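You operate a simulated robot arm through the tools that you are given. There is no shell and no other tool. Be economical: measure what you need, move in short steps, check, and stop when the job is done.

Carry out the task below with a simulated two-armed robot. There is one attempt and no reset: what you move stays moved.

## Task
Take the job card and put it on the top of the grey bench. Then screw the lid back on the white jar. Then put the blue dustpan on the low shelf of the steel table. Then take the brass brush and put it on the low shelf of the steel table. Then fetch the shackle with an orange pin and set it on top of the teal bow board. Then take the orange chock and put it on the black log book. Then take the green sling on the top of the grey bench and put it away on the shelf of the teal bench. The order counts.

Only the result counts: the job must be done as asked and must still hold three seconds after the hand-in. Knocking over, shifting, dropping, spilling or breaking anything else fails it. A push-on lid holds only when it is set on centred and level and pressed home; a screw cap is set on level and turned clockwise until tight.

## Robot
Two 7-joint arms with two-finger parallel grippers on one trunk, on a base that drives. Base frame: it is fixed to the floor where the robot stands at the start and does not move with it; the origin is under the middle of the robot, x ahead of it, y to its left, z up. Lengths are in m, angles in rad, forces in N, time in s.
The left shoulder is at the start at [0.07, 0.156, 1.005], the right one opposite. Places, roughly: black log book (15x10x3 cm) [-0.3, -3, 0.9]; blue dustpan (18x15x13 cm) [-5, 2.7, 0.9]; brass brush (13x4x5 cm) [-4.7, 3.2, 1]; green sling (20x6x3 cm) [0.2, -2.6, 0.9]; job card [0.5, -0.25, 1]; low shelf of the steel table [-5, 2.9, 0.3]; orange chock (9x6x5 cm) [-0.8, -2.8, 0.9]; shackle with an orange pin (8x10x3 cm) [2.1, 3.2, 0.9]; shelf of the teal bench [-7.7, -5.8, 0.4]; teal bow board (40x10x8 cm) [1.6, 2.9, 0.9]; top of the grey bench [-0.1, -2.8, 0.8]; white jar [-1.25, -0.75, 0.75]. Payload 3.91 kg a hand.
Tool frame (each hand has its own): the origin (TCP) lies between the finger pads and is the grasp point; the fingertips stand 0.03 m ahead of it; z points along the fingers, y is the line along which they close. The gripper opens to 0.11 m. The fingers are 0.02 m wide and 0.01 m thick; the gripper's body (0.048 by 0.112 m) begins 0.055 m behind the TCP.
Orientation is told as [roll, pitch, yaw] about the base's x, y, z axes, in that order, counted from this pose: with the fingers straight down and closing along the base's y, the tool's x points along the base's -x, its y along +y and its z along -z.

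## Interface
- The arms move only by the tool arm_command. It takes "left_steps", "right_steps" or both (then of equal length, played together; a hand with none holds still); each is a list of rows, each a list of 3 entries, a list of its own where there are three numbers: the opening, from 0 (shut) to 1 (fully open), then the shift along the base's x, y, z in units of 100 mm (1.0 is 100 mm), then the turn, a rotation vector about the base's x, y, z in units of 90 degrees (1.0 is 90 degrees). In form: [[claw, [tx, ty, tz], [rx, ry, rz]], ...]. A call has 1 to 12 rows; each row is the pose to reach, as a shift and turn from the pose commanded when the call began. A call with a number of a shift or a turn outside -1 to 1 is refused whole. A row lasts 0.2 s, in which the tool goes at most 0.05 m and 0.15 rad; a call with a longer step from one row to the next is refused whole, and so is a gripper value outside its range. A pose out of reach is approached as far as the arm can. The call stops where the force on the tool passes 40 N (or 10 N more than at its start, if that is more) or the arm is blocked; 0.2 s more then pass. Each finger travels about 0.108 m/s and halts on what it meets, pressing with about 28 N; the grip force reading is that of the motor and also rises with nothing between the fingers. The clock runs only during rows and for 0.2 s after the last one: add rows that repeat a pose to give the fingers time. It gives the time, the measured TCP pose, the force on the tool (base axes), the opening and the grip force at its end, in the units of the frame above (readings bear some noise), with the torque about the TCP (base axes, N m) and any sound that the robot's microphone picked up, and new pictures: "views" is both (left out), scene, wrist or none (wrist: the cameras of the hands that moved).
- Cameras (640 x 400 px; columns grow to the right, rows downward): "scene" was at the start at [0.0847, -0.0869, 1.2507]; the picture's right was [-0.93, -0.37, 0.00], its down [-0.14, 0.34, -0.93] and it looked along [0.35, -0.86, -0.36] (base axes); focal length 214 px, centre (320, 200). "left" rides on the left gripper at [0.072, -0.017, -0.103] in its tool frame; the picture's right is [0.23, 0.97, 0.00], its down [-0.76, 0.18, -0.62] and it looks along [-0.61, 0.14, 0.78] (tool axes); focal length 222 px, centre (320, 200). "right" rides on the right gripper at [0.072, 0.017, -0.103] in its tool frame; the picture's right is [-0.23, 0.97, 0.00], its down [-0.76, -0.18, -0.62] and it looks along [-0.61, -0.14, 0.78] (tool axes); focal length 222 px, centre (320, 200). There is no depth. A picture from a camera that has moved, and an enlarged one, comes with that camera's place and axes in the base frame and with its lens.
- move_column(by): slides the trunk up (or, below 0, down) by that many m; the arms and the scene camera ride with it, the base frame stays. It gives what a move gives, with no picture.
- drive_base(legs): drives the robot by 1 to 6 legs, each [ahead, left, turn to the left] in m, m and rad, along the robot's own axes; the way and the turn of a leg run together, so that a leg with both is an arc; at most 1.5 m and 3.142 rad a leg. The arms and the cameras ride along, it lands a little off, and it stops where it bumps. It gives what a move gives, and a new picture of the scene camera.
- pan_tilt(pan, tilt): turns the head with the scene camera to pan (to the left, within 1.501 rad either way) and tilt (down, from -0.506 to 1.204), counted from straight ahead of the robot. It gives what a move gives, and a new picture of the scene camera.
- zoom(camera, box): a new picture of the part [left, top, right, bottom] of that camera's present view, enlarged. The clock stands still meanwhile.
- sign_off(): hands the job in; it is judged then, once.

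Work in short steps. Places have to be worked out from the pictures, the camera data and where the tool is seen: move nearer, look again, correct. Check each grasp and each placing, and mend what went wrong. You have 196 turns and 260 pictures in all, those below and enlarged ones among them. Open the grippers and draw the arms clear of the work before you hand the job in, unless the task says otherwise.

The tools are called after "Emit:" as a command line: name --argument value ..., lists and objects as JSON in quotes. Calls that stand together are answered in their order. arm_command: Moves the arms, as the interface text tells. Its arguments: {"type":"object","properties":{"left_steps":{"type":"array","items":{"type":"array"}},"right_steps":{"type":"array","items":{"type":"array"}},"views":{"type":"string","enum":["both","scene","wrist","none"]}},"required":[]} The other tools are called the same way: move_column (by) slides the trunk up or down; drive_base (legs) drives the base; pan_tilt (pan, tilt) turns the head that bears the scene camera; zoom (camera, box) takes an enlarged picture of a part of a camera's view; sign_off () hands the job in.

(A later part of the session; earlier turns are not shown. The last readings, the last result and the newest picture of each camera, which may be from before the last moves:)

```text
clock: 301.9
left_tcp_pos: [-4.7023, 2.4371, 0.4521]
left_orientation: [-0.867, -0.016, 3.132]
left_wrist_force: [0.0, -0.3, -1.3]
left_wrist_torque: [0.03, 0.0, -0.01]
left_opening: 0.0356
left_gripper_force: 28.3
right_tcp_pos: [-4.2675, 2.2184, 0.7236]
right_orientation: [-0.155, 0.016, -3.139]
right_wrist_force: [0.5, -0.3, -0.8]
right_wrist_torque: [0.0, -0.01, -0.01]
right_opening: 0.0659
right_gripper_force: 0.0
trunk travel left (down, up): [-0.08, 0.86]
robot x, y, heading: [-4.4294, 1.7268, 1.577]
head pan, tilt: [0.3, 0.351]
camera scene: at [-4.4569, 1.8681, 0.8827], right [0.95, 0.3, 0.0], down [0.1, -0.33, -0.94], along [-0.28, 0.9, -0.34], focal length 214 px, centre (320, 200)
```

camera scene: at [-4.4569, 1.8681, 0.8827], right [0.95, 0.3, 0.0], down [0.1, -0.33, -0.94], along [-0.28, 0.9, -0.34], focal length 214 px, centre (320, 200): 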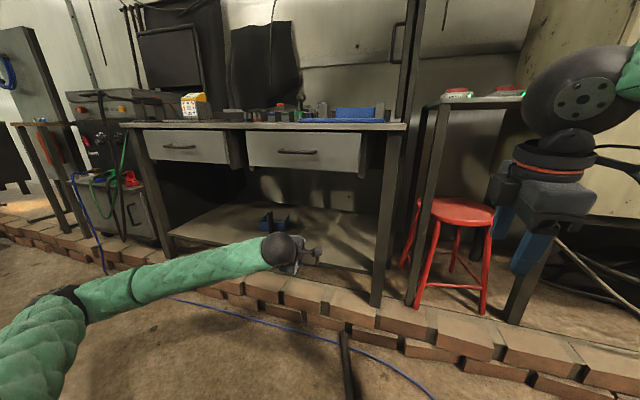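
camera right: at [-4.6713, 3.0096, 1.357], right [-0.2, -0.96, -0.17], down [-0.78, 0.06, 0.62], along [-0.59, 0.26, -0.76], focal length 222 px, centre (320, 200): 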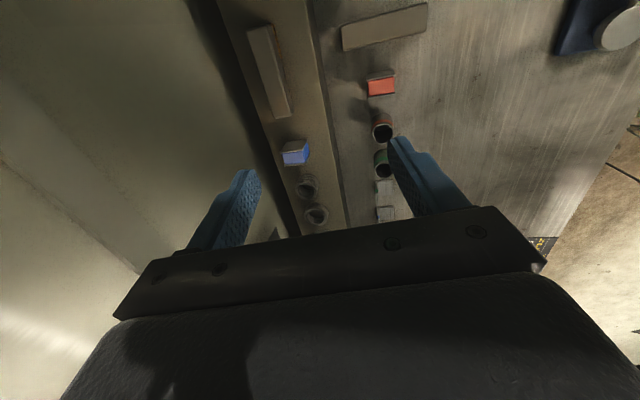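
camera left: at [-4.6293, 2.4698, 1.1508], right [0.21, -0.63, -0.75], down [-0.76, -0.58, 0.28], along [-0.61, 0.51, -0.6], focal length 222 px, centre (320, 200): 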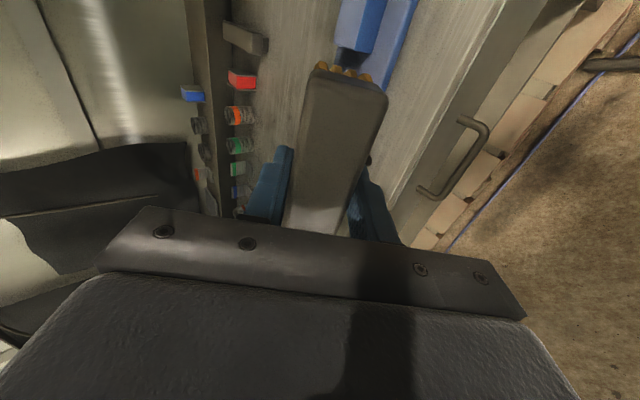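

I insert the brush 0.29 m forward over the shelf.

Emit:
arm_command --left_steps '[[0, [0, 0.4, 0], [0, 0, 0]], [0, [0, 0.8, 0], [0, 0, 0]], [0, [0, 1, 0], [0, 0, 0]]]' --views "none"

Emit:
arm_command --left_steps '[[0, [0, 0.4, 0], [0, 0, 0]], [0, [0, 0.8, 0], [0, 0, 0]], [0, [0, 1, 0], [0, 0, 0]]]' --views "none"

Emit:
arm_command --left_steps '[[0, [0, 0.4, 0], [0, 0, 0]], [0, [0, 0.8, 0], [0, 0, 0]], [0, [0, 0.95, -0.3], [0, 0, 0]], [0, [0, 0.95, -0.5], [0, 0, 0]]]' --views "none"

Emit:
zoom --camera "scene" --box '[220, 190, 380, 290]'

```text
clock: 302.7
left_tcp_pos: [-4.7017, 2.5382, 0.4527]
left_orientation: [-0.866, -0.016, 3.132]
left_wrist_force: [0.0, 0.5, -0.8]
left_wrist_torque: [-0.01, -0.05, 0.0]
left_opening: 0.0356
left_gripper_force: 27.7
right_tcp_pos: [-4.2669, 2.2196, 0.7233]
right_orientation: [-0.156, 0.015, -3.14]
right_wrist_force: [-0.8, 0.4, -0.1]
right_wrist_torque: [-0.01, -0.02, -0.01]
right_opening: 0.0658
right_gripper_force: 0.0
trunk travel left (down, up): [-0.08, 0.86]
robot x, y, heading: [-4.4276, 1.7302, 1.577]
head pan, tilt: [0.3, 0.351]
```

```text
clock: 303.5
left_tcp_pos: [-4.7006, 2.6373, 0.454]
left_orientation: [-0.866, -0.018, 3.132]
left_wrist_force: [0.2, -0.2, -0.7]
left_wrist_torque: [0.0, 0.0, 0.0]
left_opening: 0.0358
left_gripper_force: 28.2
right_tcp_pos: [-4.2678, 2.2184, 0.7238]
right_orientation: [-0.157, 0.017, -3.138]
right_wrist_force: [0.8, 0.2, 0.3]
right_wrist_torque: [-0.06, -0.02, -0.03]
right_opening: 0.066
right_gripper_force: 0.1
trunk travel left (down, up): [-0.08, 0.86]
robot x, y, heading: [-4.4298, 1.7264, 1.571]
head pan, tilt: [0.3, 0.351]
```

```text
clock: 304.5
left_tcp_pos: [-4.7044, 2.732, 0.4007]
left_orientation: [-0.868, -0.015, 3.133]
left_wrist_force: [0.0, 0.0, -0.7]
left_wrist_torque: [-0.04, 0.0, -0.02]
left_opening: 0.0356
left_gripper_force: 27.9
right_tcp_pos: [-4.2682, 2.2195, 0.7234]
right_orientation: [-0.156, 0.015, -3.14]
right_wrist_force: [-0.1, -0.8, -0.8]
right_wrist_torque: [0.05, 0.03, 0.0]
right_opening: 0.0661
right_gripper_force: 0.0
trunk travel left (down, up): [-0.08, 0.86]
robot x, y, heading: [-4.4287, 1.7296, 1.569]
head pan, tilt: [0.3, 0.351]
```

```text
4.00 times, centred on (300, 240) of scene
camera zoom: at [-4.4569, 1.8683, 0.8827], right [0.95, 0.3, 0.0], down [0.1, -0.33, -0.94], along [-0.28, 0.9, -0.34], focal length 858 px, centre (400, 40)
```

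zoom: 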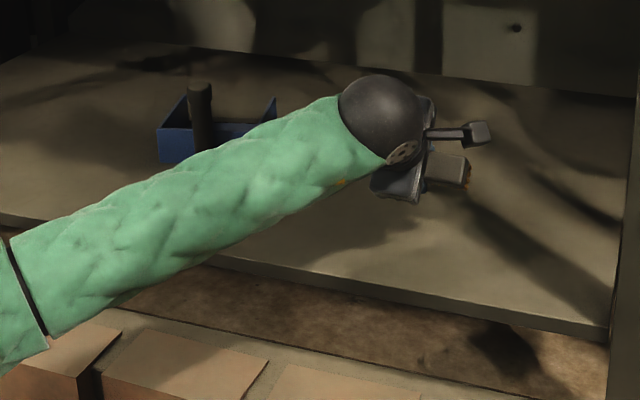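

Emit:
arm_command --left_steps '[[0, [0, 0, -0.15], [0, 0, 0]], [0, [0, 0, -0.3], [0, 0, 0]]]' --views "none"

Emit:
arm_command --left_steps '[[0, [0, 0, -0.05], [0, 0, 0]]]' --views "none"

Emit:
arm_command --left_steps '[[0, [0, 0, -0.05], [0, 0, 0]]]' --views "none"

```text
clock: 305.1
left_tcp_pos: [-4.7013, 2.7313, 0.3723]
left_orientation: [-0.867, -0.017, 3.133]
left_wrist_force: [-0.1, 0.5, -1.3]
left_wrist_torque: [-0.04, 0.01, -0.05]
left_opening: 0.0356
left_gripper_force: 28.1
right_tcp_pos: [-4.2677, 2.2189, 0.723]
right_orientation: [-0.156, 0.015, -3.141]
right_wrist_force: [-1.2, 0.3, 0.7]
right_wrist_torque: [-0.01, 0.0, 0.03]
right_opening: 0.0658
right_gripper_force: 0.0
trunk travel left (down, up): [-0.08, 0.86]
robot x, y, heading: [-4.4271, 1.7331, 1.577]
head pan, tilt: [0.3, 0.351]
```

```text
clock: 305.5
left_tcp_pos: [-4.7017, 2.7327, 0.3675]
left_orientation: [-0.864, -0.015, 3.133]
left_wrist_force: [0.1, 0.7, -1.6]
left_wrist_torque: [-0.01, 0.01, -0.01]
left_opening: 0.0358
left_gripper_force: 28.3
right_tcp_pos: [-4.2682, 2.2179, 0.7234]
right_orientation: [-0.156, 0.015, -3.141]
right_wrist_force: [-0.6, -0.2, 0.0]
right_wrist_torque: [-0.01, 0.01, 0.0]
right_opening: 0.0662
right_gripper_force: 0.1
trunk travel left (down, up): [-0.08, 0.86]
robot x, y, heading: [-4.4293, 1.7269, 1.574]
head pan, tilt: [0.3, 0.351]
```

```text
clock: 305.9
left_tcp_pos: [-4.7016, 2.7309, 0.3622]
left_orientation: [-0.866, -0.017, 3.135]
left_wrist_force: [0.9, 0.1, -0.6]
left_wrist_torque: [0.0, -0.02, 0.0]
left_opening: 0.0357
left_gripper_force: 28.4
right_tcp_pos: [-4.268, 2.2186, 0.7239]
right_orientation: [-0.155, 0.014, -3.139]
right_wrist_force: [0.8, -0.1, 0.6]
right_wrist_torque: [-0.02, 0.02, -0.03]
right_opening: 0.0659
right_gripper_force: 0.1
trunk travel left (down, up): [-0.08, 0.86]
robot x, y, heading: [-4.4285, 1.7277, 1.574]
head pan, tilt: [0.3, 0.351]
```

Emit:
arm_command --left_steps '[[0, [0, 0, -0.06], [0, 0, 0]]]' --views "none"

Emit:
arm_command --left_steps '[[0, [0, 0, -0.06], [0, 0, 0]]]' --views "none"

Emit:
arm_command --left_steps '[[0, [0, 0, -0.06], [0, 0, 0]]]' --views "none"

Emit:
zoom --camera "left" --box '[160, 0, 480, 200]'

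```text
clock: 306.3
left_tcp_pos: [-4.7016, 2.7316, 0.3609]
left_orientation: [-0.869, -0.015, 3.135]
left_wrist_force: [0.2, -9.3, 16.5]
left_wrist_torque: [-0.35, -0.17, -0.09]
left_opening: 0.0355
left_gripper_force: 27.2
right_tcp_pos: [-4.2664, 2.2171, 0.7244]
right_orientation: [-0.156, 0.015, -3.139]
right_wrist_force: [-0.3, -0.7, -0.3]
right_wrist_torque: [0.01, -0.03, 0.01]
right_opening: 0.0662
right_gripper_force: 0.1
trunk travel left (down, up): [-0.08, 0.86]
robot x, y, heading: [-4.4255, 1.7271, 1.573]
head pan, tilt: [0.3, 0.351]
```

```text
clock: 306.7
left_tcp_pos: [-4.7024, 2.7335, 0.3627]
left_orientation: [-0.876, -0.014, 3.133]
left_wrist_force: [0.3, -11.9, 17.4]
left_wrist_torque: [-0.45, -0.19, -0.11]
left_opening: 0.0358
left_gripper_force: 28.4
right_tcp_pos: [-4.2684, 2.2177, 0.7237]
right_orientation: [-0.157, 0.015, -3.14]
right_wrist_force: [-0.9, 0.0, -0.2]
right_wrist_torque: [0.0, -0.03, 0.0]
right_opening: 0.066
right_gripper_force: 0.0
trunk travel left (down, up): [-0.08, 0.86]
robot x, y, heading: [-4.4283, 1.7264, 1.577]
head pan, tilt: [0.3, 0.351]
stopped in row 1 (left hand): the force on the tool passed its limit at 45 N (the readings are from after the stop); the commanded pose is now the measured one
```

```text
clock: 307.1
left_tcp_pos: [-4.7019, 2.7329, 0.3603]
left_orientation: [-0.881, -0.011, 3.134]
left_wrist_force: [-0.5, -12.0, 16.7]
left_wrist_torque: [-0.4, -0.16, -0.1]
left_opening: 0.0357
left_gripper_force: 27.8
right_tcp_pos: [-4.2684, 2.2186, 0.7248]
right_orientation: [-0.158, 0.015, -3.139]
right_wrist_force: [0.2, 0.2, 0.4]
right_wrist_torque: [0.0, -0.01, 0.03]
right_opening: 0.0656
right_gripper_force: 0.1
trunk travel left (down, up): [-0.08, 0.86]
robot x, y, heading: [-4.4286, 1.7296, 1.572]
head pan, tilt: [0.3, 0.351]
stopped in row 1 (left hand): the force on the tool passed its limit at 45 N (the readings are from after the stop); the commanded pose is now the measured one
```

```text
2.00 times, centred on (320, 100) of left
camera zoom: at [-4.6279, 2.6631, 0.4385], right [0.21, -0.62, -0.75], down [-0.76, -0.59, 0.27], along [-0.61, 0.52, -0.6], focal length 444 px, centre (320, 400)
```

zoom: 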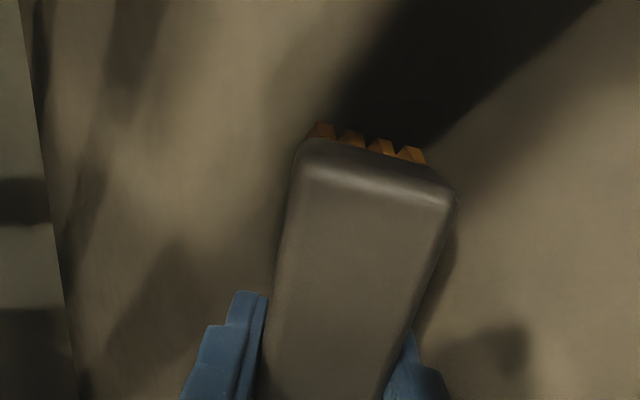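

In contact with the shelf. I raise 4 mm, open moderately and withdraw back-and-up along the tool axis.

Emit:
arm_command --left_steps '[[0, [0, 0, 0.05], [0, 0, 0]], [0.5, [0, 0, 0.08], [0, 0, 0]], [0.6, [0, 0, 0.1], [0, 0, 0]], [0.6, [0, 0, 0.1], [0, 0, 0]], [0.6, [0, -0.1, 0.2], [0, 0, 0]], [0.7, [0, -0.3, 0.35], [0, 0, 0]], [0.7, [0, -0.6, 0.5], [0, 0, 0]], [0.7, [0, -1, 0.6], [0, 0, 0]]]' --views "wrist"

Emit:
zoom --camera "scene" --box '[220, 190, 380, 290]'

```text
clock: 308.9
left_tcp_pos: [-4.7018, 2.6307, 0.417]
left_orientation: [-0.875, -0.012, 3.135]
left_wrist_force: [0.4, -0.6, -0.4]
left_wrist_torque: [-0.03, 0.03, 0.02]
left_opening: 0.077
left_gripper_force: 0.1
right_tcp_pos: [-4.2671, 2.2182, 0.7219]
right_orientation: [-0.154, 0.016, -3.14]
right_wrist_force: [-0.8, 0.5, -0.5]
right_wrist_torque: [-0.02, 0.02, -0.01]
right_opening: 0.0659
right_gripper_force: 0.0
trunk travel left (down, up): [-0.08, 0.86]
robot x, y, heading: [-4.4306, 1.7326, 1.573]
head pan, tilt: [0.3, 0.351]
camera left: at [-4.6274, 2.5622, 0.4952], right [0.21, -0.63, -0.75], down [-0.76, -0.59, 0.27], along [-0.61, 0.52, -0.6], focal length 222 px, centre (320, 200)
```

left: 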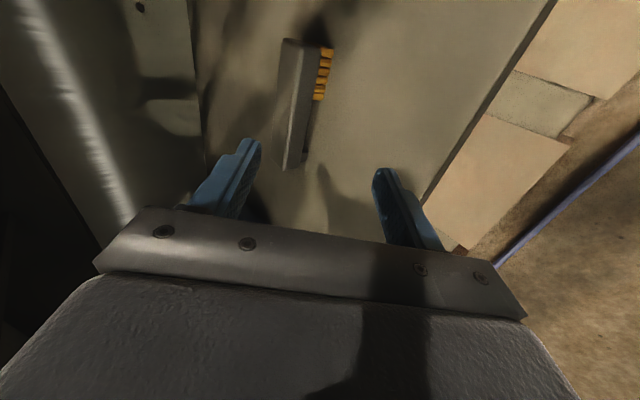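

```text
4.00 times, centred on (300, 240) of scene
camera zoom: at [-4.4568, 1.8678, 0.8827], right [0.95, 0.3, 0.0], down [0.1, -0.33, -0.94], along [-0.28, 0.9, -0.34], focal length 858 px, centre (400, 40)
```

zoom: 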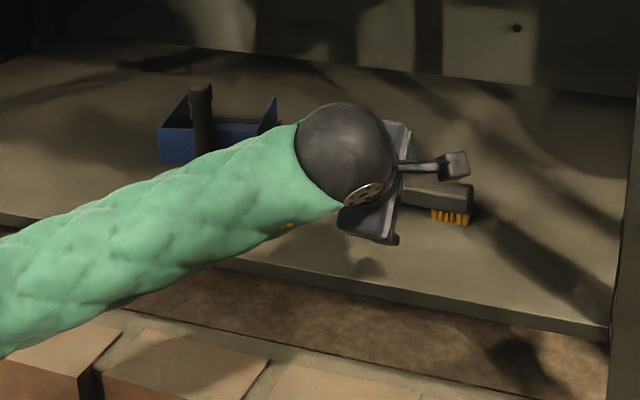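

The brush stands on the shelf. Next the shackle at [2.1,3.2]. I retract the left hand, set it pointing down, and raise the trunk for driving east along the strip.

Emit:
arm_command --left_steps '[[0.7, [0, -0.4, 0.1], [0, 0, 0]], [0.7, [0, -0.8, 0.1], [0, 0, 0]], [0.7, [0, -1, 0.1], [-0.09, 0, 0]], [0.7, [0, -1, 0.1], [-0.18, 0, 0]], [0.7, [0, -1, 0.1], [-0.27, 0, 0]], [0.7, [0, -1, 0.1], [-0.36, 0, 0]], [0.7, [0, -1, 0.1], [-0.45, 0, 0]], [0.7, [0, -1, 0.1], [-0.54, 0, 0]]]' --views "none"

Emit:
arm_command --left_steps '[[0.7, [0, -0.3, 0.1], [0, 0, -0.09]], [0.7, [0, -0.6, 0.1], [0, 0, -0.18]], [0.7, [0, -1, 0.1], [0, 0, -0.27]], [0.7, [0, -1, 0.1], [0, 0, -0.36]], [0.7, [0, -1, 0.1], [0, 0, -0.45]], [0.7, [0, -1, 0.1], [0, 0, -0.54]], [0.7, [0, -1, 0.1], [0, 0, -0.63]], [0.7, [0, -1, 0.1], [0, 0, -0.72]], [0.7, [0, -1, 0.1], [0, 0, -0.81]], [0.7, [0, -1, 0.1], [0, 0, -0.9]], [0.7, [0, -1, 0.1], [0, 0, -0.98]]]' --views "none"

Emit:
move_column --by 0.2

Emit:
drive_base --legs '[[0.24, 0, 0], [0, -1.4, 0], [0, -1.0, 0]]'

```text
clock: 310.7
left_tcp_pos: [-4.7024, 2.5328, 0.4269]
left_orientation: [-0.026, -0.002, 3.126]
left_wrist_force: [0.3, -0.4, 0.0]
left_wrist_torque: [0.0, 0.0, 0.0]
left_opening: 0.0771
left_gripper_force: 0.1
right_tcp_pos: [-4.2684, 2.2182, 0.723]
right_orientation: [-0.155, 0.016, -3.14]
right_wrist_force: [-0.1, -0.3, -0.2]
right_wrist_torque: [0.01, 0.0, 0.01]
right_opening: 0.0662
right_gripper_force: 0.0
trunk travel left (down, up): [-0.08, 0.86]
robot x, y, heading: [-4.4302, 1.7316, 1.576]
head pan, tilt: [0.3, 0.351]
```

```text
clock: 313.1
left_tcp_pos: [-4.7019, 2.4325, 0.4366]
left_orientation: [-0.027, -0.002, 1.585]
left_wrist_force: [-0.1, -0.1, 0.4]
left_wrist_torque: [0.01, -0.02, 0.02]
left_opening: 0.0772
left_gripper_force: 0.2
right_tcp_pos: [-4.2676, 2.2176, 0.7225]
right_orientation: [-0.156, 0.015, -3.141]
right_wrist_force: [0.5, -0.1, -0.5]
right_wrist_torque: [0.0, 0.0, 0.01]
right_opening: 0.066
right_gripper_force: 0.1
trunk travel left (down, up): [-0.08, 0.86]
robot x, y, heading: [-4.4318, 1.7294, 1.572]
head pan, tilt: [0.3, 0.351]
```

```text
clock: 315.3
left_tcp_pos: [-4.7027, 2.433, 0.6381]
left_orientation: [-0.029, -0.001, 1.586]
left_wrist_force: [0.6, 0.0, -0.6]
left_wrist_torque: [0.02, -0.02, -0.01]
left_opening: 0.0772
left_gripper_force: 0.0
right_tcp_pos: [-4.2681, 2.2188, 0.923]
right_orientation: [-0.156, 0.017, -3.142]
right_wrist_force: [-0.5, -0.2, -0.5]
right_wrist_torque: [-0.02, 0.0, 0.01]
right_opening: 0.066
right_gripper_force: 0.2
trunk travel left (down, up): [-0.28, 0.66]
robot x, y, heading: [-4.4283, 1.7283, 1.575]
head pan, tilt: [0.3, 0.351]
```

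```text
clock: 316.4
left_tcp_pos: [-4.7034, 2.4885, 0.6383]
left_orientation: [-0.025, 0.001, 1.571]
left_wrist_force: [-0.2, 0.2, 0.6]
left_wrist_torque: [0.01, 0.02, -0.05]
left_opening: 0.0771
left_gripper_force: 0.1
right_tcp_pos: [-4.2724, 2.2909, 0.9241]
right_orientation: [-0.156, 0.015, -3.131]
right_wrist_force: [0.8, -0.8, -0.3]
right_wrist_torque: [-0.02, 0.02, -0.01]
right_opening: 0.0657
right_gripper_force: 0.1
trunk travel left (down, up): [-0.28, 0.66]
robot x, y, heading: [-4.4289, 1.7986, 1.585]
head pan, tilt: [0.3, 0.351]
stopped in leg 1: the robot was blocked; the commanded pose is now the measured one
camera scene: at [-4.4587, 1.9366, 1.0832], right [0.95, 0.31, 0.0], down [0.11, -0.32, -0.94], along [-0.29, 0.89, -0.34], focal length 214 px, centre (320, 200)
```

scene: 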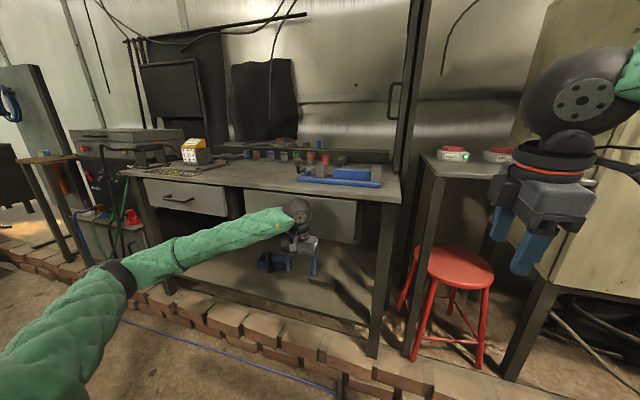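

The left hand met the table edge. I retract it 0.17 m and continue.

Emit:
arm_command --left_steps '[[0.7, [0, -0.4, 0], [0, 0, 0]], [0.7, [0, -0.8, 0], [0, 0, 0]], [0.7, [0, -1, 0], [0, 0, 0]]]' --views "none"

Emit:
arm_command --left_steps '[[0.7, [0.1, -0.3, 0], [0, 0, 0]], [0.7, [0.2, -0.6, 0], [0, 0, 0]]]' --views "none"

Emit:
drive_base --legs '[[0.18, 0, -0.01], [0, -1.4, 0], [0, -1.0, 0]]'

```text
clock: 317.2
left_tcp_pos: [-4.7019, 2.3886, 0.6352]
left_orientation: [-0.025, 0.008, 1.57]
left_wrist_force: [1.0, -0.4, -0.1]
left_wrist_torque: [0.02, 0.03, 0.04]
left_opening: 0.0768
left_gripper_force: 0.0
right_tcp_pos: [-4.2716, 2.2927, 0.9226]
right_orientation: [-0.153, 0.016, -3.133]
right_wrist_force: [-0.2, 0.0, 0.2]
right_wrist_torque: [0.02, 0.01, 0.0]
right_opening: 0.0661
right_gripper_force: 0.1
trunk travel left (down, up): [-0.28, 0.66]
robot x, y, heading: [-4.4257, 1.8, 1.583]
head pan, tilt: [0.3, 0.351]
```

```text
clock: 317.8
left_tcp_pos: [-4.6831, 2.3292, 0.6343]
left_orientation: [-0.023, 0.007, 1.57]
left_wrist_force: [0.5, 0.2, 0.5]
left_wrist_torque: [0.0, 0.06, 0.0]
left_opening: 0.0771
left_gripper_force: 0.1
right_tcp_pos: [-4.2717, 2.292, 0.9228]
right_orientation: [-0.152, 0.017, -3.134]
right_wrist_force: [-0.3, 0.9, -0.2]
right_wrist_torque: [-0.02, 0.01, 0.01]
right_opening: 0.0659
right_gripper_force: 0.0
trunk travel left (down, up): [-0.28, 0.66]
robot x, y, heading: [-4.4327, 1.8017, 1.584]
head pan, tilt: [0.3, 0.351]
```

```text
clock: 319.3
left_tcp_pos: [-4.6783, 2.4898, 0.6345]
left_orientation: [-0.022, 0.008, 1.549]
left_wrist_force: [-0.5, 0.1, 0.0]
left_wrist_torque: [-0.01, -0.02, -0.01]
left_opening: 0.0772
left_gripper_force: 0.2
right_tcp_pos: [-4.2677, 2.4577, 0.9228]
right_orientation: [-0.153, 0.014, -3.142]
right_wrist_force: [-0.5, 0.2, -0.6]
right_wrist_torque: [-0.04, 0.0, -0.04]
right_opening: 0.0659
right_gripper_force: 0.1
trunk travel left (down, up): [-0.28, 0.66]
robot x, y, heading: [-4.4323, 1.9687, 1.574]
head pan, tilt: [0.3, 0.351]
stopped in leg 1: the robot was blocked; the commanded pose is now the measured one
camera scene: at [-4.4583, 2.1059, 1.0828], right [0.95, 0.3, 0.0], down [0.1, -0.33, -0.94], along [-0.28, 0.9, -0.34], focal length 214 px, centre (320, 200)
```

scene: 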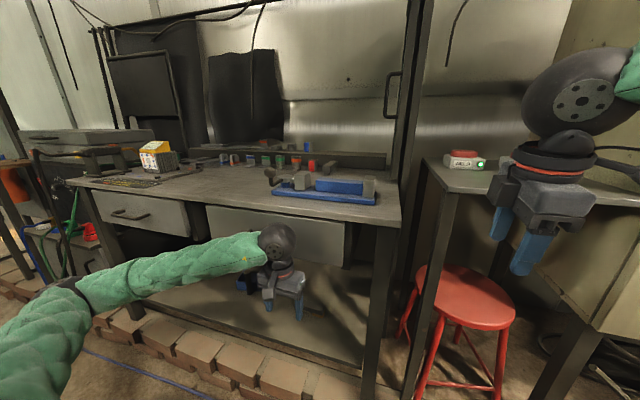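

I ease back 15 mm and strafe right past the post and cylinder.

Emit:
drive_base --legs '[[-0.015, 0, 0], [0, -0.9, 0], [0, -0.9, 0], [0, -0.7, 0]]'

```text
clock: 332.2
left_tcp_pos: [-2.1732, 2.4639, 0.6338]
left_orientation: [-0.021, 0.008, 1.544]
left_wrist_force: [0.0, -0.1, -0.3]
left_wrist_torque: [-0.01, 0.02, 0.01]
left_opening: 0.0771
left_gripper_force: 0.0
right_tcp_pos: [-1.7644, 2.4306, 0.9211]
right_orientation: [-0.152, 0.014, 3.139]
right_wrist_force: [0.0, -0.2, -0.8]
right_wrist_torque: [0.01, 0.0, 0.01]
right_opening: 0.066
right_gripper_force: 0.1
trunk travel left (down, up): [-0.28, 0.66]
robot x, y, heading: [-1.9281, 1.9416, 1.572]
head pan, tilt: [0.3, 0.351]
camera scene: at [-1.9562, 2.0801, 1.0827], right [0.96, 0.29, 0.0], down [0.1, -0.33, -0.94], along [-0.28, 0.9, -0.34], focal length 214 px, centre (320, 200)
```

scene: 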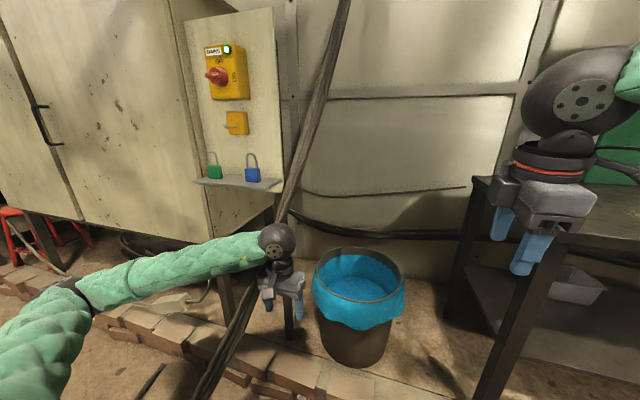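

Passing well. I look right along the strip before going further east.

Emit:
pan_tilt --pan -1.2 --tilt 0.25

```text
clock: 333.8
left_tcp_pos: [-2.1736, 2.4658, 0.633]
left_orientation: [-0.023, 0.01, 1.543]
left_wrist_force: [0.5, -0.7, -0.3]
left_wrist_torque: [0.02, 0.0, 0.0]
left_opening: 0.0772
left_gripper_force: 0.0
right_tcp_pos: [-1.7651, 2.431, 0.9226]
right_orientation: [-0.152, 0.016, 3.138]
right_wrist_force: [-0.4, 0.1, -0.6]
right_wrist_torque: [-0.03, -0.01, 0.0]
right_opening: 0.066
right_gripper_force: 0.1
trunk travel left (down, up): [-0.28, 0.66]
robot x, y, heading: [-1.927, 1.941, 1.575]
head pan, tilt: [-1.201, 0.25]
camera scene: at [-1.842, 2.0248, 1.0922], right [0.36, -0.93, 0.0], down [-0.23, -0.09, -0.97], along [0.9, 0.35, -0.25], focal length 214 px, centre (320, 200)
```

scene: 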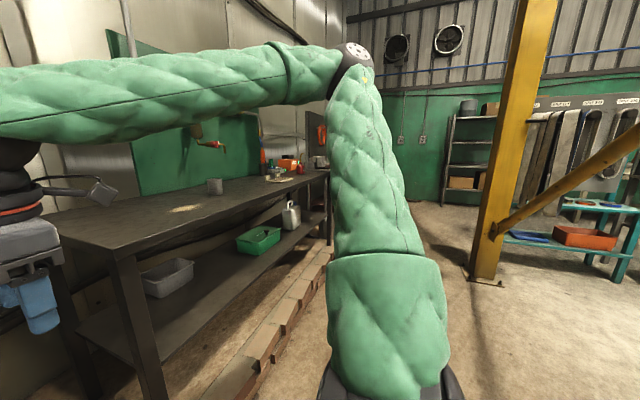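

Emit:
drive_base --legs '[[0, -1.2, 0], [0, -1.0, 0]]'

```text
clock: 344.6
left_tcp_pos: [0.0126, 2.4661, 0.6338]
left_orientation: [-0.021, 0.009, 1.541]
left_wrist_force: [0.8, 0.3, 0.2]
left_wrist_torque: [0.01, -0.02, -0.02]
left_opening: 0.077
left_gripper_force: 0.1
right_tcp_pos: [0.4222, 2.4317, 0.9225]
right_orientation: [-0.152, 0.015, 3.136]
right_wrist_force: [-0.8, 0.4, 0.0]
right_wrist_torque: [0.0, 0.01, 0.02]
right_opening: 0.066
right_gripper_force: 0.0
trunk travel left (down, up): [-0.28, 0.66]
robot x, y, heading: [0.2583, 1.941, 1.571]
head pan, tilt: [-1.201, 0.25]
camera scene: at [0.3453, 2.0253, 1.0922], right [0.36, -0.93, 0.0], down [-0.23, -0.09, -0.97], along [0.9, 0.35, -0.25], focal length 214 px, centre (320, 200)
```

scene: 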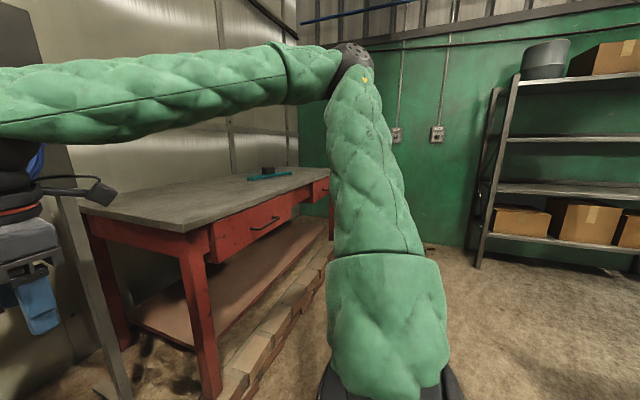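

The red bench holds the teal board. I raise the trunk and continue to x≈1.65.

Emit:
move_column --by 0.4

Emit:
drive_base --legs '[[0, -0.9, 0], [0, -0.5, 0]]'

Emit:
pan_tilt --pan 0.0 --tilt 0.6

```text
clock: 348.4
left_tcp_pos: [0.0139, 2.4662, 1.0333]
left_orientation: [-0.022, 0.01, 1.54]
left_wrist_force: [0.0, 0.0, 0.5]
left_wrist_torque: [-0.04, 0.03, 0.02]
left_opening: 0.077
left_gripper_force: 0.1
right_tcp_pos: [0.4223, 2.4311, 1.3216]
right_orientation: [-0.152, 0.016, 3.135]
right_wrist_force: [-0.7, -0.2, 0.5]
right_wrist_torque: [0.01, 0.06, -0.02]
right_opening: 0.0659
right_gripper_force: 0.0
trunk travel left (down, up): [-0.68, 0.26]
robot x, y, heading: [0.2569, 1.9429, 1.566]
head pan, tilt: [-1.201, 0.25]
```

```text
clock: 355.6
left_tcp_pos: [1.3933, 2.4556, 1.0334]
left_orientation: [-0.022, 0.008, 1.535]
left_wrist_force: [-0.5, 0.6, -0.1]
left_wrist_torque: [-0.02, -0.02, 0.0]
left_opening: 0.077
left_gripper_force: 0.1
right_tcp_pos: [1.8028, 2.418, 1.3211]
right_orientation: [-0.153, 0.014, 3.13]
right_wrist_force: [0.5, -0.1, -0.3]
right_wrist_torque: [0.0, -0.01, -0.02]
right_opening: 0.0661
right_gripper_force: 0.1
trunk travel left (down, up): [-0.68, 0.26]
robot x, y, heading: [1.6335, 1.93, 1.553]
head pan, tilt: [-1.201, 0.25]
camera scene: at [1.7215, 2.0139, 1.4922], right [0.35, -0.94, 0.0], down [-0.23, -0.09, -0.97], along [0.91, 0.34, -0.25], focal length 214 px, centre (320, 200)
```

scene: 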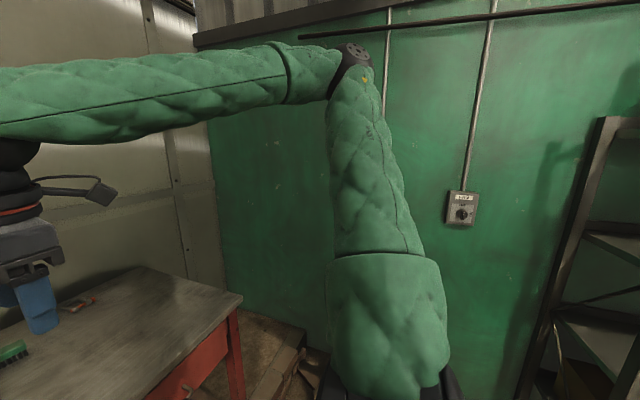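

```text
clock: 357.0
left_tcp_pos: [1.3917, 2.457, 1.0333]
left_orientation: [-0.023, 0.009, 1.537]
left_wrist_force: [0.2, -0.9, 0.2]
left_wrist_torque: [-0.03, 0.0, -0.03]
left_opening: 0.0773
left_gripper_force: 0.0
right_tcp_pos: [1.8011, 2.4198, 1.3215]
right_orientation: [-0.153, 0.016, 3.13]
right_wrist_force: [0.0, -0.2, 0.7]
right_wrist_torque: [0.02, -0.03, 0.03]
right_opening: 0.066
right_gripper_force: 0.0
trunk travel left (down, up): [-0.68, 0.26]
robot x, y, heading: [1.6354, 1.9282, 1.562]
head pan, tilt: [0.0, 0.6]
camera scene: at [1.6345, 2.0694, 1.46], right [1.0, -0.01, 0.0], down [-0.01, -0.57, -0.82], along [0.01, 0.82, -0.57], focal length 214 px, centre (320, 200)
```

scene: 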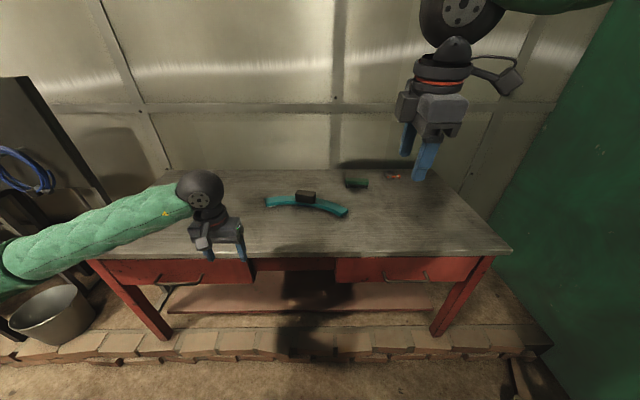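

Emit:
zoom --camera "scene" --box '[256, 155, 416, 235]'

```text
4.00 times, centred on (336, 195) of scene
camera zoom: at [1.6345, 2.0694, 1.46], right [1.0, -0.01, 0.0], down [-0.01, -0.57, -0.82], along [0.01, 0.82, -0.57], focal length 858 px, centre (256, 220)
```

zoom: 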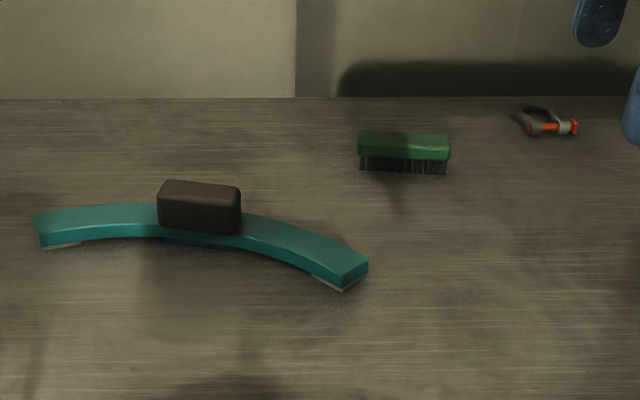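

The shackle lies at ≈[2.07,3.17], the bow board at ≈[1.58,2.86] with a dark grip block in its middle. I drive to ≈[1.73,2.15] and bring the right hand toward the shackle.

Emit:
drive_base --legs '[[0.22, -0.1, 0]]'

Emit:
arm_command --right_steps '[[1, [0.2, 0.4, 0], [0, 0, 0]], [1, [0.4, 0.8, -0.1], [0, 0, 0]], [1, [0.6, 1, -0.3], [0, 0, 0]], [1, [0.8, 1, -0.5], [0, 0, 0]]]' --views "none"

Emit:
arm_command --right_steps '[[1, [0.2, 0.4, 0], [0, 0, 0]], [1, [0.4, 0.8, -0.1], [0, 0, 0]], [1, [0.6, 1, -0.3], [0, 0, 0]], [1, [0.8, 1, -0.5], [0, 0, 0]]]' --views "wrist"

```text
clock: 358.8
left_tcp_pos: [1.4986, 2.6749, 1.0331]
left_orientation: [-0.021, 0.01, 1.535]
left_wrist_force: [0.6, 0.1, -0.1]
left_wrist_torque: [-0.01, 0.02, -0.03]
left_opening: 0.0772
left_gripper_force: 0.1
right_tcp_pos: [1.9061, 2.6363, 1.3214]
right_orientation: [-0.15, 0.015, 3.128]
right_wrist_force: [0.4, -1.2, 0.0]
right_wrist_torque: [-0.02, -0.01, 0.0]
right_opening: 0.0659
right_gripper_force: 0.1
trunk travel left (down, up): [-0.68, 0.26]
robot x, y, heading: [1.7404, 2.1488, 1.558]
head pan, tilt: [0.0, 0.6]
camera scene: at [1.7388, 2.2876, 1.4599], right [1.0, -0.01, 0.0], down [-0.01, -0.57, -0.82], along [0.01, 0.82, -0.57], focal length 214 px, centre (320, 200)
```

scene: 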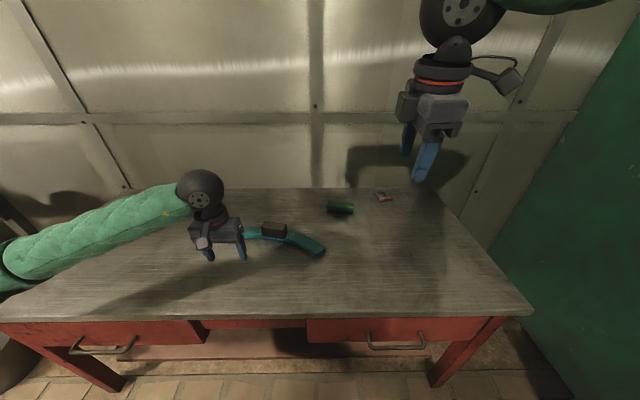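

```text
clock: 359.8
left_tcp_pos: [1.4978, 2.6741, 1.0339]
left_orientation: [-0.021, 0.008, 1.534]
left_wrist_force: [0.7, 0.1, 0.4]
left_wrist_torque: [-0.02, 0.0, -0.02]
left_opening: 0.077
left_gripper_force: 0.1
right_tcp_pos: [1.9876, 2.7369, 1.2706]
right_orientation: [-0.151, 0.014, 3.129]
right_wrist_force: [0.6, 1.1, 0.5]
right_wrist_torque: [-0.02, -0.01, -0.01]
right_opening: 0.1101
right_gripper_force: 0.1
trunk travel left (down, up): [-0.68, 0.26]
robot x, y, heading: [1.7362, 2.1503, 1.558]
head pan, tilt: [0.0, 0.6]
```

```text
clock: 360.8
left_tcp_pos: [1.499, 2.675, 1.0344]
left_orientation: [-0.021, 0.009, 1.535]
left_wrist_force: [-0.1, 0.0, 1.0]
left_wrist_torque: [0.0, -0.03, 0.01]
left_opening: 0.0774
left_gripper_force: 0.0
right_tcp_pos: [2.0672, 2.836, 1.2226]
right_orientation: [-0.152, 0.013, 3.127]
right_wrist_force: [-0.3, 0.7, -0.2]
right_wrist_torque: [0.02, -0.01, 0.04]
right_opening: 0.1101
right_gripper_force: 0.0
trunk travel left (down, up): [-0.68, 0.26]
robot x, y, heading: [1.7381, 2.1514, 1.556]
head pan, tilt: [0.0, 0.6]
camera right: at [2.1384, 2.8034, 1.3236], right [-0.24, -0.96, -0.15], down [-0.77, 0.09, 0.63], along [-0.59, 0.27, -0.76], focal length 222 px, centre (320, 200)
```

right: 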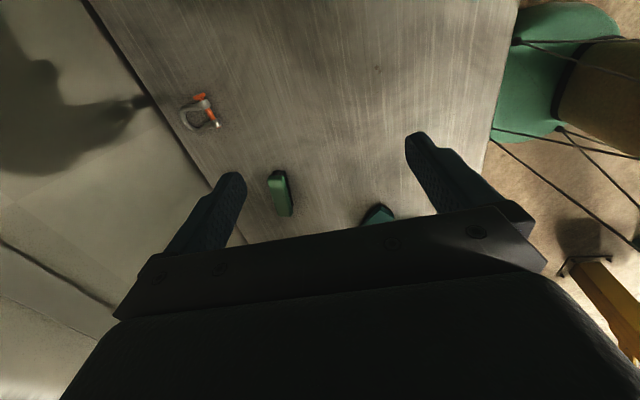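

Both views put the shackle at ≈[2.062,3.165]. I move over it and lower to z≈1.02.

Emit:
arm_command --right_steps '[[1, [0, 0.4, -0.1], [0, 0, 0]], [1, [0, 0.8, -0.3], [0, 0, 0]], [1, [0, 1, -0.6], [0, 0, 0]], [1, [0, 1, -0.8], [0, 0, 0]]]' --views "none"

Emit:
arm_command --right_steps '[[1, [0, 0.4, -0.1], [0, 0, 0]], [1, [0, 0.8, -0.4], [0, 0, 0]], [1, [0, 1, -0.8], [0, 0, 0]], [1, [0, 1, -1], [0, 0, 0]]]' --views "wrist"

Emit:
zoom --camera "scene" --box '[340, 150, 436, 222]'

```text
clock: 361.8
left_tcp_pos: [1.497, 2.6754, 1.0335]
left_orientation: [-0.021, 0.009, 1.533]
left_wrist_force: [0.2, -0.6, -0.6]
left_wrist_torque: [-0.01, -0.05, -0.01]
left_opening: 0.0772
left_gripper_force: 0.0
right_tcp_pos: [2.0669, 2.9367, 1.1415]
right_orientation: [-0.153, 0.013, 3.127]
right_wrist_force: [-0.2, -0.2, -0.5]
right_wrist_torque: [0.02, -0.02, 0.01]
right_opening: 0.11
right_gripper_force: 0.1
trunk travel left (down, up): [-0.68, 0.26]
robot x, y, heading: [1.7369, 2.1503, 1.561]
head pan, tilt: [0.0, 0.6]
```

```text
clock: 362.8
left_tcp_pos: [1.4966, 2.6753, 1.0338]
left_orientation: [-0.021, 0.008, 1.532]
left_wrist_force: [0.1, -0.2, -0.1]
left_wrist_torque: [-0.02, -0.02, 0.01]
left_opening: 0.077
left_gripper_force: 0.0
right_tcp_pos: [2.0656, 3.0379, 1.0409]
right_orientation: [-0.152, 0.015, 3.128]
right_wrist_force: [-0.3, 0.2, -0.6]
right_wrist_torque: [-0.01, -0.02, 0.02]
right_opening: 0.1101
right_gripper_force: 0.1
trunk travel left (down, up): [-0.68, 0.26]
robot x, y, heading: [1.7388, 2.1462, 1.559]
head pan, tilt: [0.0, 0.6]
camera right: at [2.1372, 3.0048, 1.1418], right [-0.24, -0.96, -0.15], down [-0.77, 0.09, 0.63], along [-0.59, 0.27, -0.76], focal length 222 px, centre (320, 200)
```

right: 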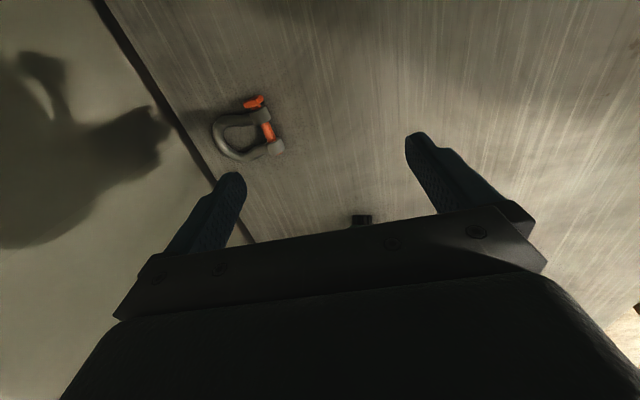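

```text
5.56 times, centred on (388, 186) of scene
camera zoom: at [1.7387, 2.2874, 1.4599], right [1.0, -0.01, 0.0], down [-0.01, -0.57, -0.82], along [0.01, 0.82, -0.57], focal length 1192 px, centre (-58, 278)
```

zoom: 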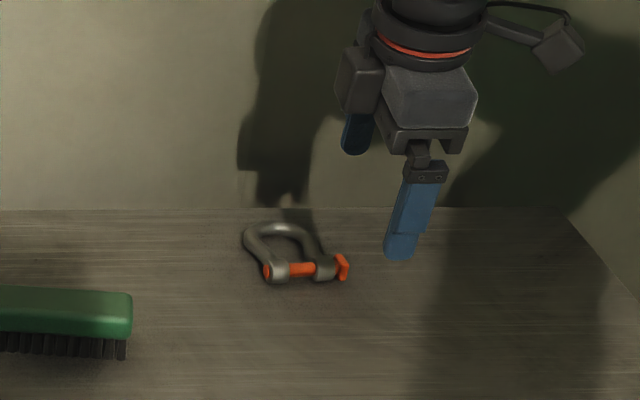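

The shackle spans y 3.125–3.225 and x≈2.01–2.10 with the pin head at right. Better to grip across x, so I undo the tilt and turn the right hand by -90°.

Emit:
arm_command --right_steps '[[1, [0, 0, 0.1], [-0.05, 0, 0]], [1, [0, 0, 0.2], [-0.097, -0.009, 0]]]' --views "none"

Emit:
arm_command --right_steps '[[1, [0, 0, 0], [0, 0, -0.09]], [1, [0, 0, 0], [0, 0, -0.18]], [1, [0, 0, 0], [0, 0, -0.27]], [1, [0, 0, 0], [0, 0, -0.36]], [1, [0, 0, 0], [0, 0, -0.45]], [1, [0, 0, 0], [0, 0, -0.54]], [1, [0, 0, 0], [0, 0, -0.63]], [1, [0, 0, 0], [0, 0, -0.72]], [1, [0, 0, 0], [0, 0, -0.81]], [1, [0, 0, 0], [0, 0, -0.9]], [1, [0, 0, 0], [0, 0, -0.99]]]' --views "none"

Emit:
arm_command --right_steps '[[1, [-0.05, 0.4, 0], [0.03, 0, 0]], [1, [-0.1, 0.8, -0.2], [0.05, 0, 0]], [1, [-0.1, 1, -0.4], [0.05, 0, 0]], [1, [-0.1, 1, -0.6], [0.05, 0, 0]]]' --views "wrist"

Emit:
zoom --camera "scene" --box '[340, 150, 436, 222]'

```text
clock: 363.4
left_tcp_pos: [1.4965, 2.6751, 1.0335]
left_orientation: [-0.023, 0.009, 1.534]
left_wrist_force: [0.3, 0.7, -0.8]
left_wrist_torque: [0.03, 0.01, 0.04]
left_opening: 0.0773
left_gripper_force: 0.1
right_tcp_pos: [2.0657, 3.0356, 1.0623]
right_orientation: [0.001, 0.03, 3.129]
right_wrist_force: [-0.5, 0.3, 0.2]
right_wrist_torque: [-0.02, 0.0, -0.01]
right_opening: 0.1099
right_gripper_force: 0.1
trunk travel left (down, up): [-0.68, 0.26]
robot x, y, heading: [1.7401, 2.1466, 1.559]
head pan, tilt: [0.0, 0.6]
```

```text
clock: 365.8
left_tcp_pos: [1.4958, 2.6746, 1.0341]
left_orientation: [-0.021, 0.009, 1.534]
left_wrist_force: [-0.2, -0.8, 0.1]
left_wrist_torque: [-0.02, 0.02, 0.03]
left_opening: 0.0769
left_gripper_force: 0.0
right_tcp_pos: [2.0661, 3.036, 1.0622]
right_orientation: [0.001, 0.031, 1.573]
right_wrist_force: [0.4, 0.0, -0.2]
right_wrist_torque: [0.01, 0.01, 0.03]
right_opening: 0.1101
right_gripper_force: 0.0
trunk travel left (down, up): [-0.68, 0.26]
robot x, y, heading: [1.7363, 2.1454, 1.559]
head pan, tilt: [0.0, 0.6]
```

```text
clock: 366.8
left_tcp_pos: [1.4976, 2.6749, 1.0326]
left_orientation: [-0.02, 0.01, 1.536]
left_wrist_force: [-0.2, -0.4, 0.5]
left_wrist_torque: [0.02, 0.01, 0.01]
left_opening: 0.0771
left_gripper_force: 0.1
right_tcp_pos: [2.0775, 3.0895, 1.022]
right_orientation: [-0.001, -0.046, 1.577]
right_wrist_force: [0.3, 0.7, 0.1]
right_wrist_torque: [-0.02, 0.03, -0.01]
right_opening: 0.11
right_gripper_force: 0.1
right hand out of reach, approached as far as the arm can: row 2, 3, 4
trunk travel left (down, up): [-0.68, 0.26]
robot x, y, heading: [1.7367, 2.1505, 1.556]
head pan, tilt: [0.0, 0.6]
camera right: at [2.0618, 3.0128, 1.1226], right [-0.97, 0.22, 0.01], down [0.17, 0.73, 0.66], along [0.14, 0.64, -0.75], focal length 222 px, centre (320, 200)
```

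right: 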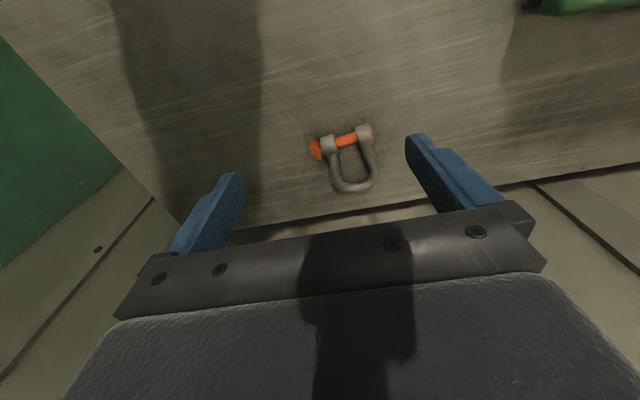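

```text
5.56 times, centred on (388, 186) of scene
camera zoom: at [1.739, 2.2885, 1.4597], right [1.0, -0.01, 0.0], down [-0.01, -0.57, -0.82], along [0.01, 0.82, -0.57], focal length 1192 px, centre (-58, 278)
```

zoom: 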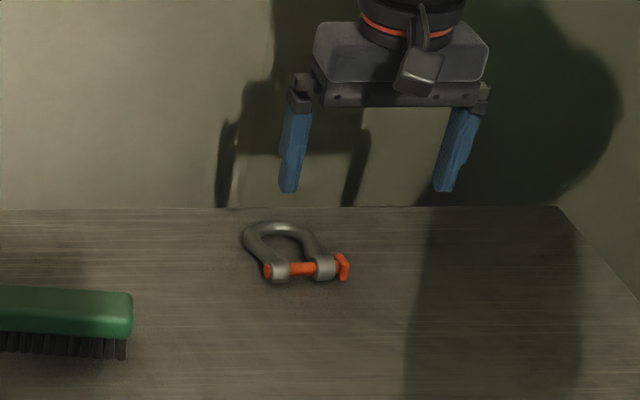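

The arm is at its reach; tilting forward is harmless now as the fingers close along x. I tilt 23° more and go to [2.058,3.16].

Emit:
arm_command --right_steps '[[1, [-0.1, 0.1, 0], [0.09, 0, 0]], [1, [-0.2, 0.3, -0.1], [0.18, 0, 0]], [1, [-0.2, 0.5, -0.3], [0.25, 0, 0]], [1, [-0.2, 0.7, -0.6], [0.25, 0, 0]], [1, [-0.2, 0.7, -0.6], [0.25, 0, 0]]]' --views "wrist"

Emit:
zoom --camera "scene" --box '[340, 150, 436, 222]'

```text
clock: 368.0
left_tcp_pos: [1.4977, 2.6749, 1.0341]
left_orientation: [-0.023, 0.008, 1.534]
left_wrist_force: [1.2, -0.2, -0.5]
left_wrist_torque: [0.02, -0.01, -0.02]
left_opening: 0.0768
left_gripper_force: 0.1
right_tcp_pos: [2.0705, 3.1262, 0.9816]
right_orientation: [-0.001, -0.442, 1.576]
right_wrist_force: [-0.3, 0.7, 0.8]
right_wrist_torque: [0.0, 0.0, 0.01]
right_opening: 0.11
right_gripper_force: 0.0
right hand out of reach, approached as far as the arm can: row 3, 4, 5
trunk travel left (down, up): [-0.68, 0.26]
robot x, y, heading: [1.7389, 2.1535, 1.557]
head pan, tilt: [0.0, 0.6]
camera right: at [2.0551, 3.0177, 1.0441], right [-0.97, 0.2, 0.09], down [0.17, 0.42, 0.89], along [0.14, 0.88, -0.45], focal length 222 px, centre (320, 200)
```

right: 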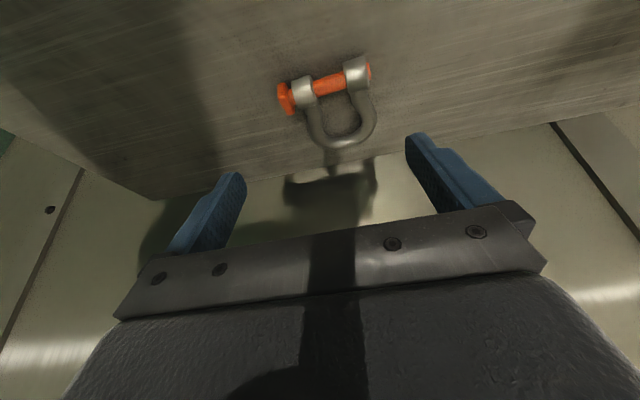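

```text
5.56 times, centred on (388, 186) of scene
camera zoom: at [1.7384, 2.2874, 1.4599], right [1.0, -0.01, 0.0], down [-0.01, -0.57, -0.82], along [0.01, 0.82, -0.57], focal length 1192 px, centre (-58, 278)
```

zoom: 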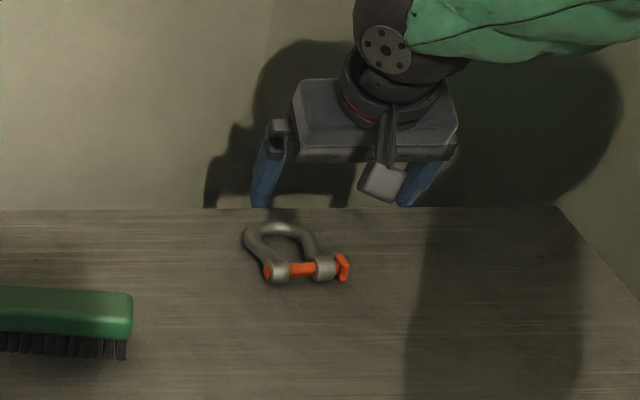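

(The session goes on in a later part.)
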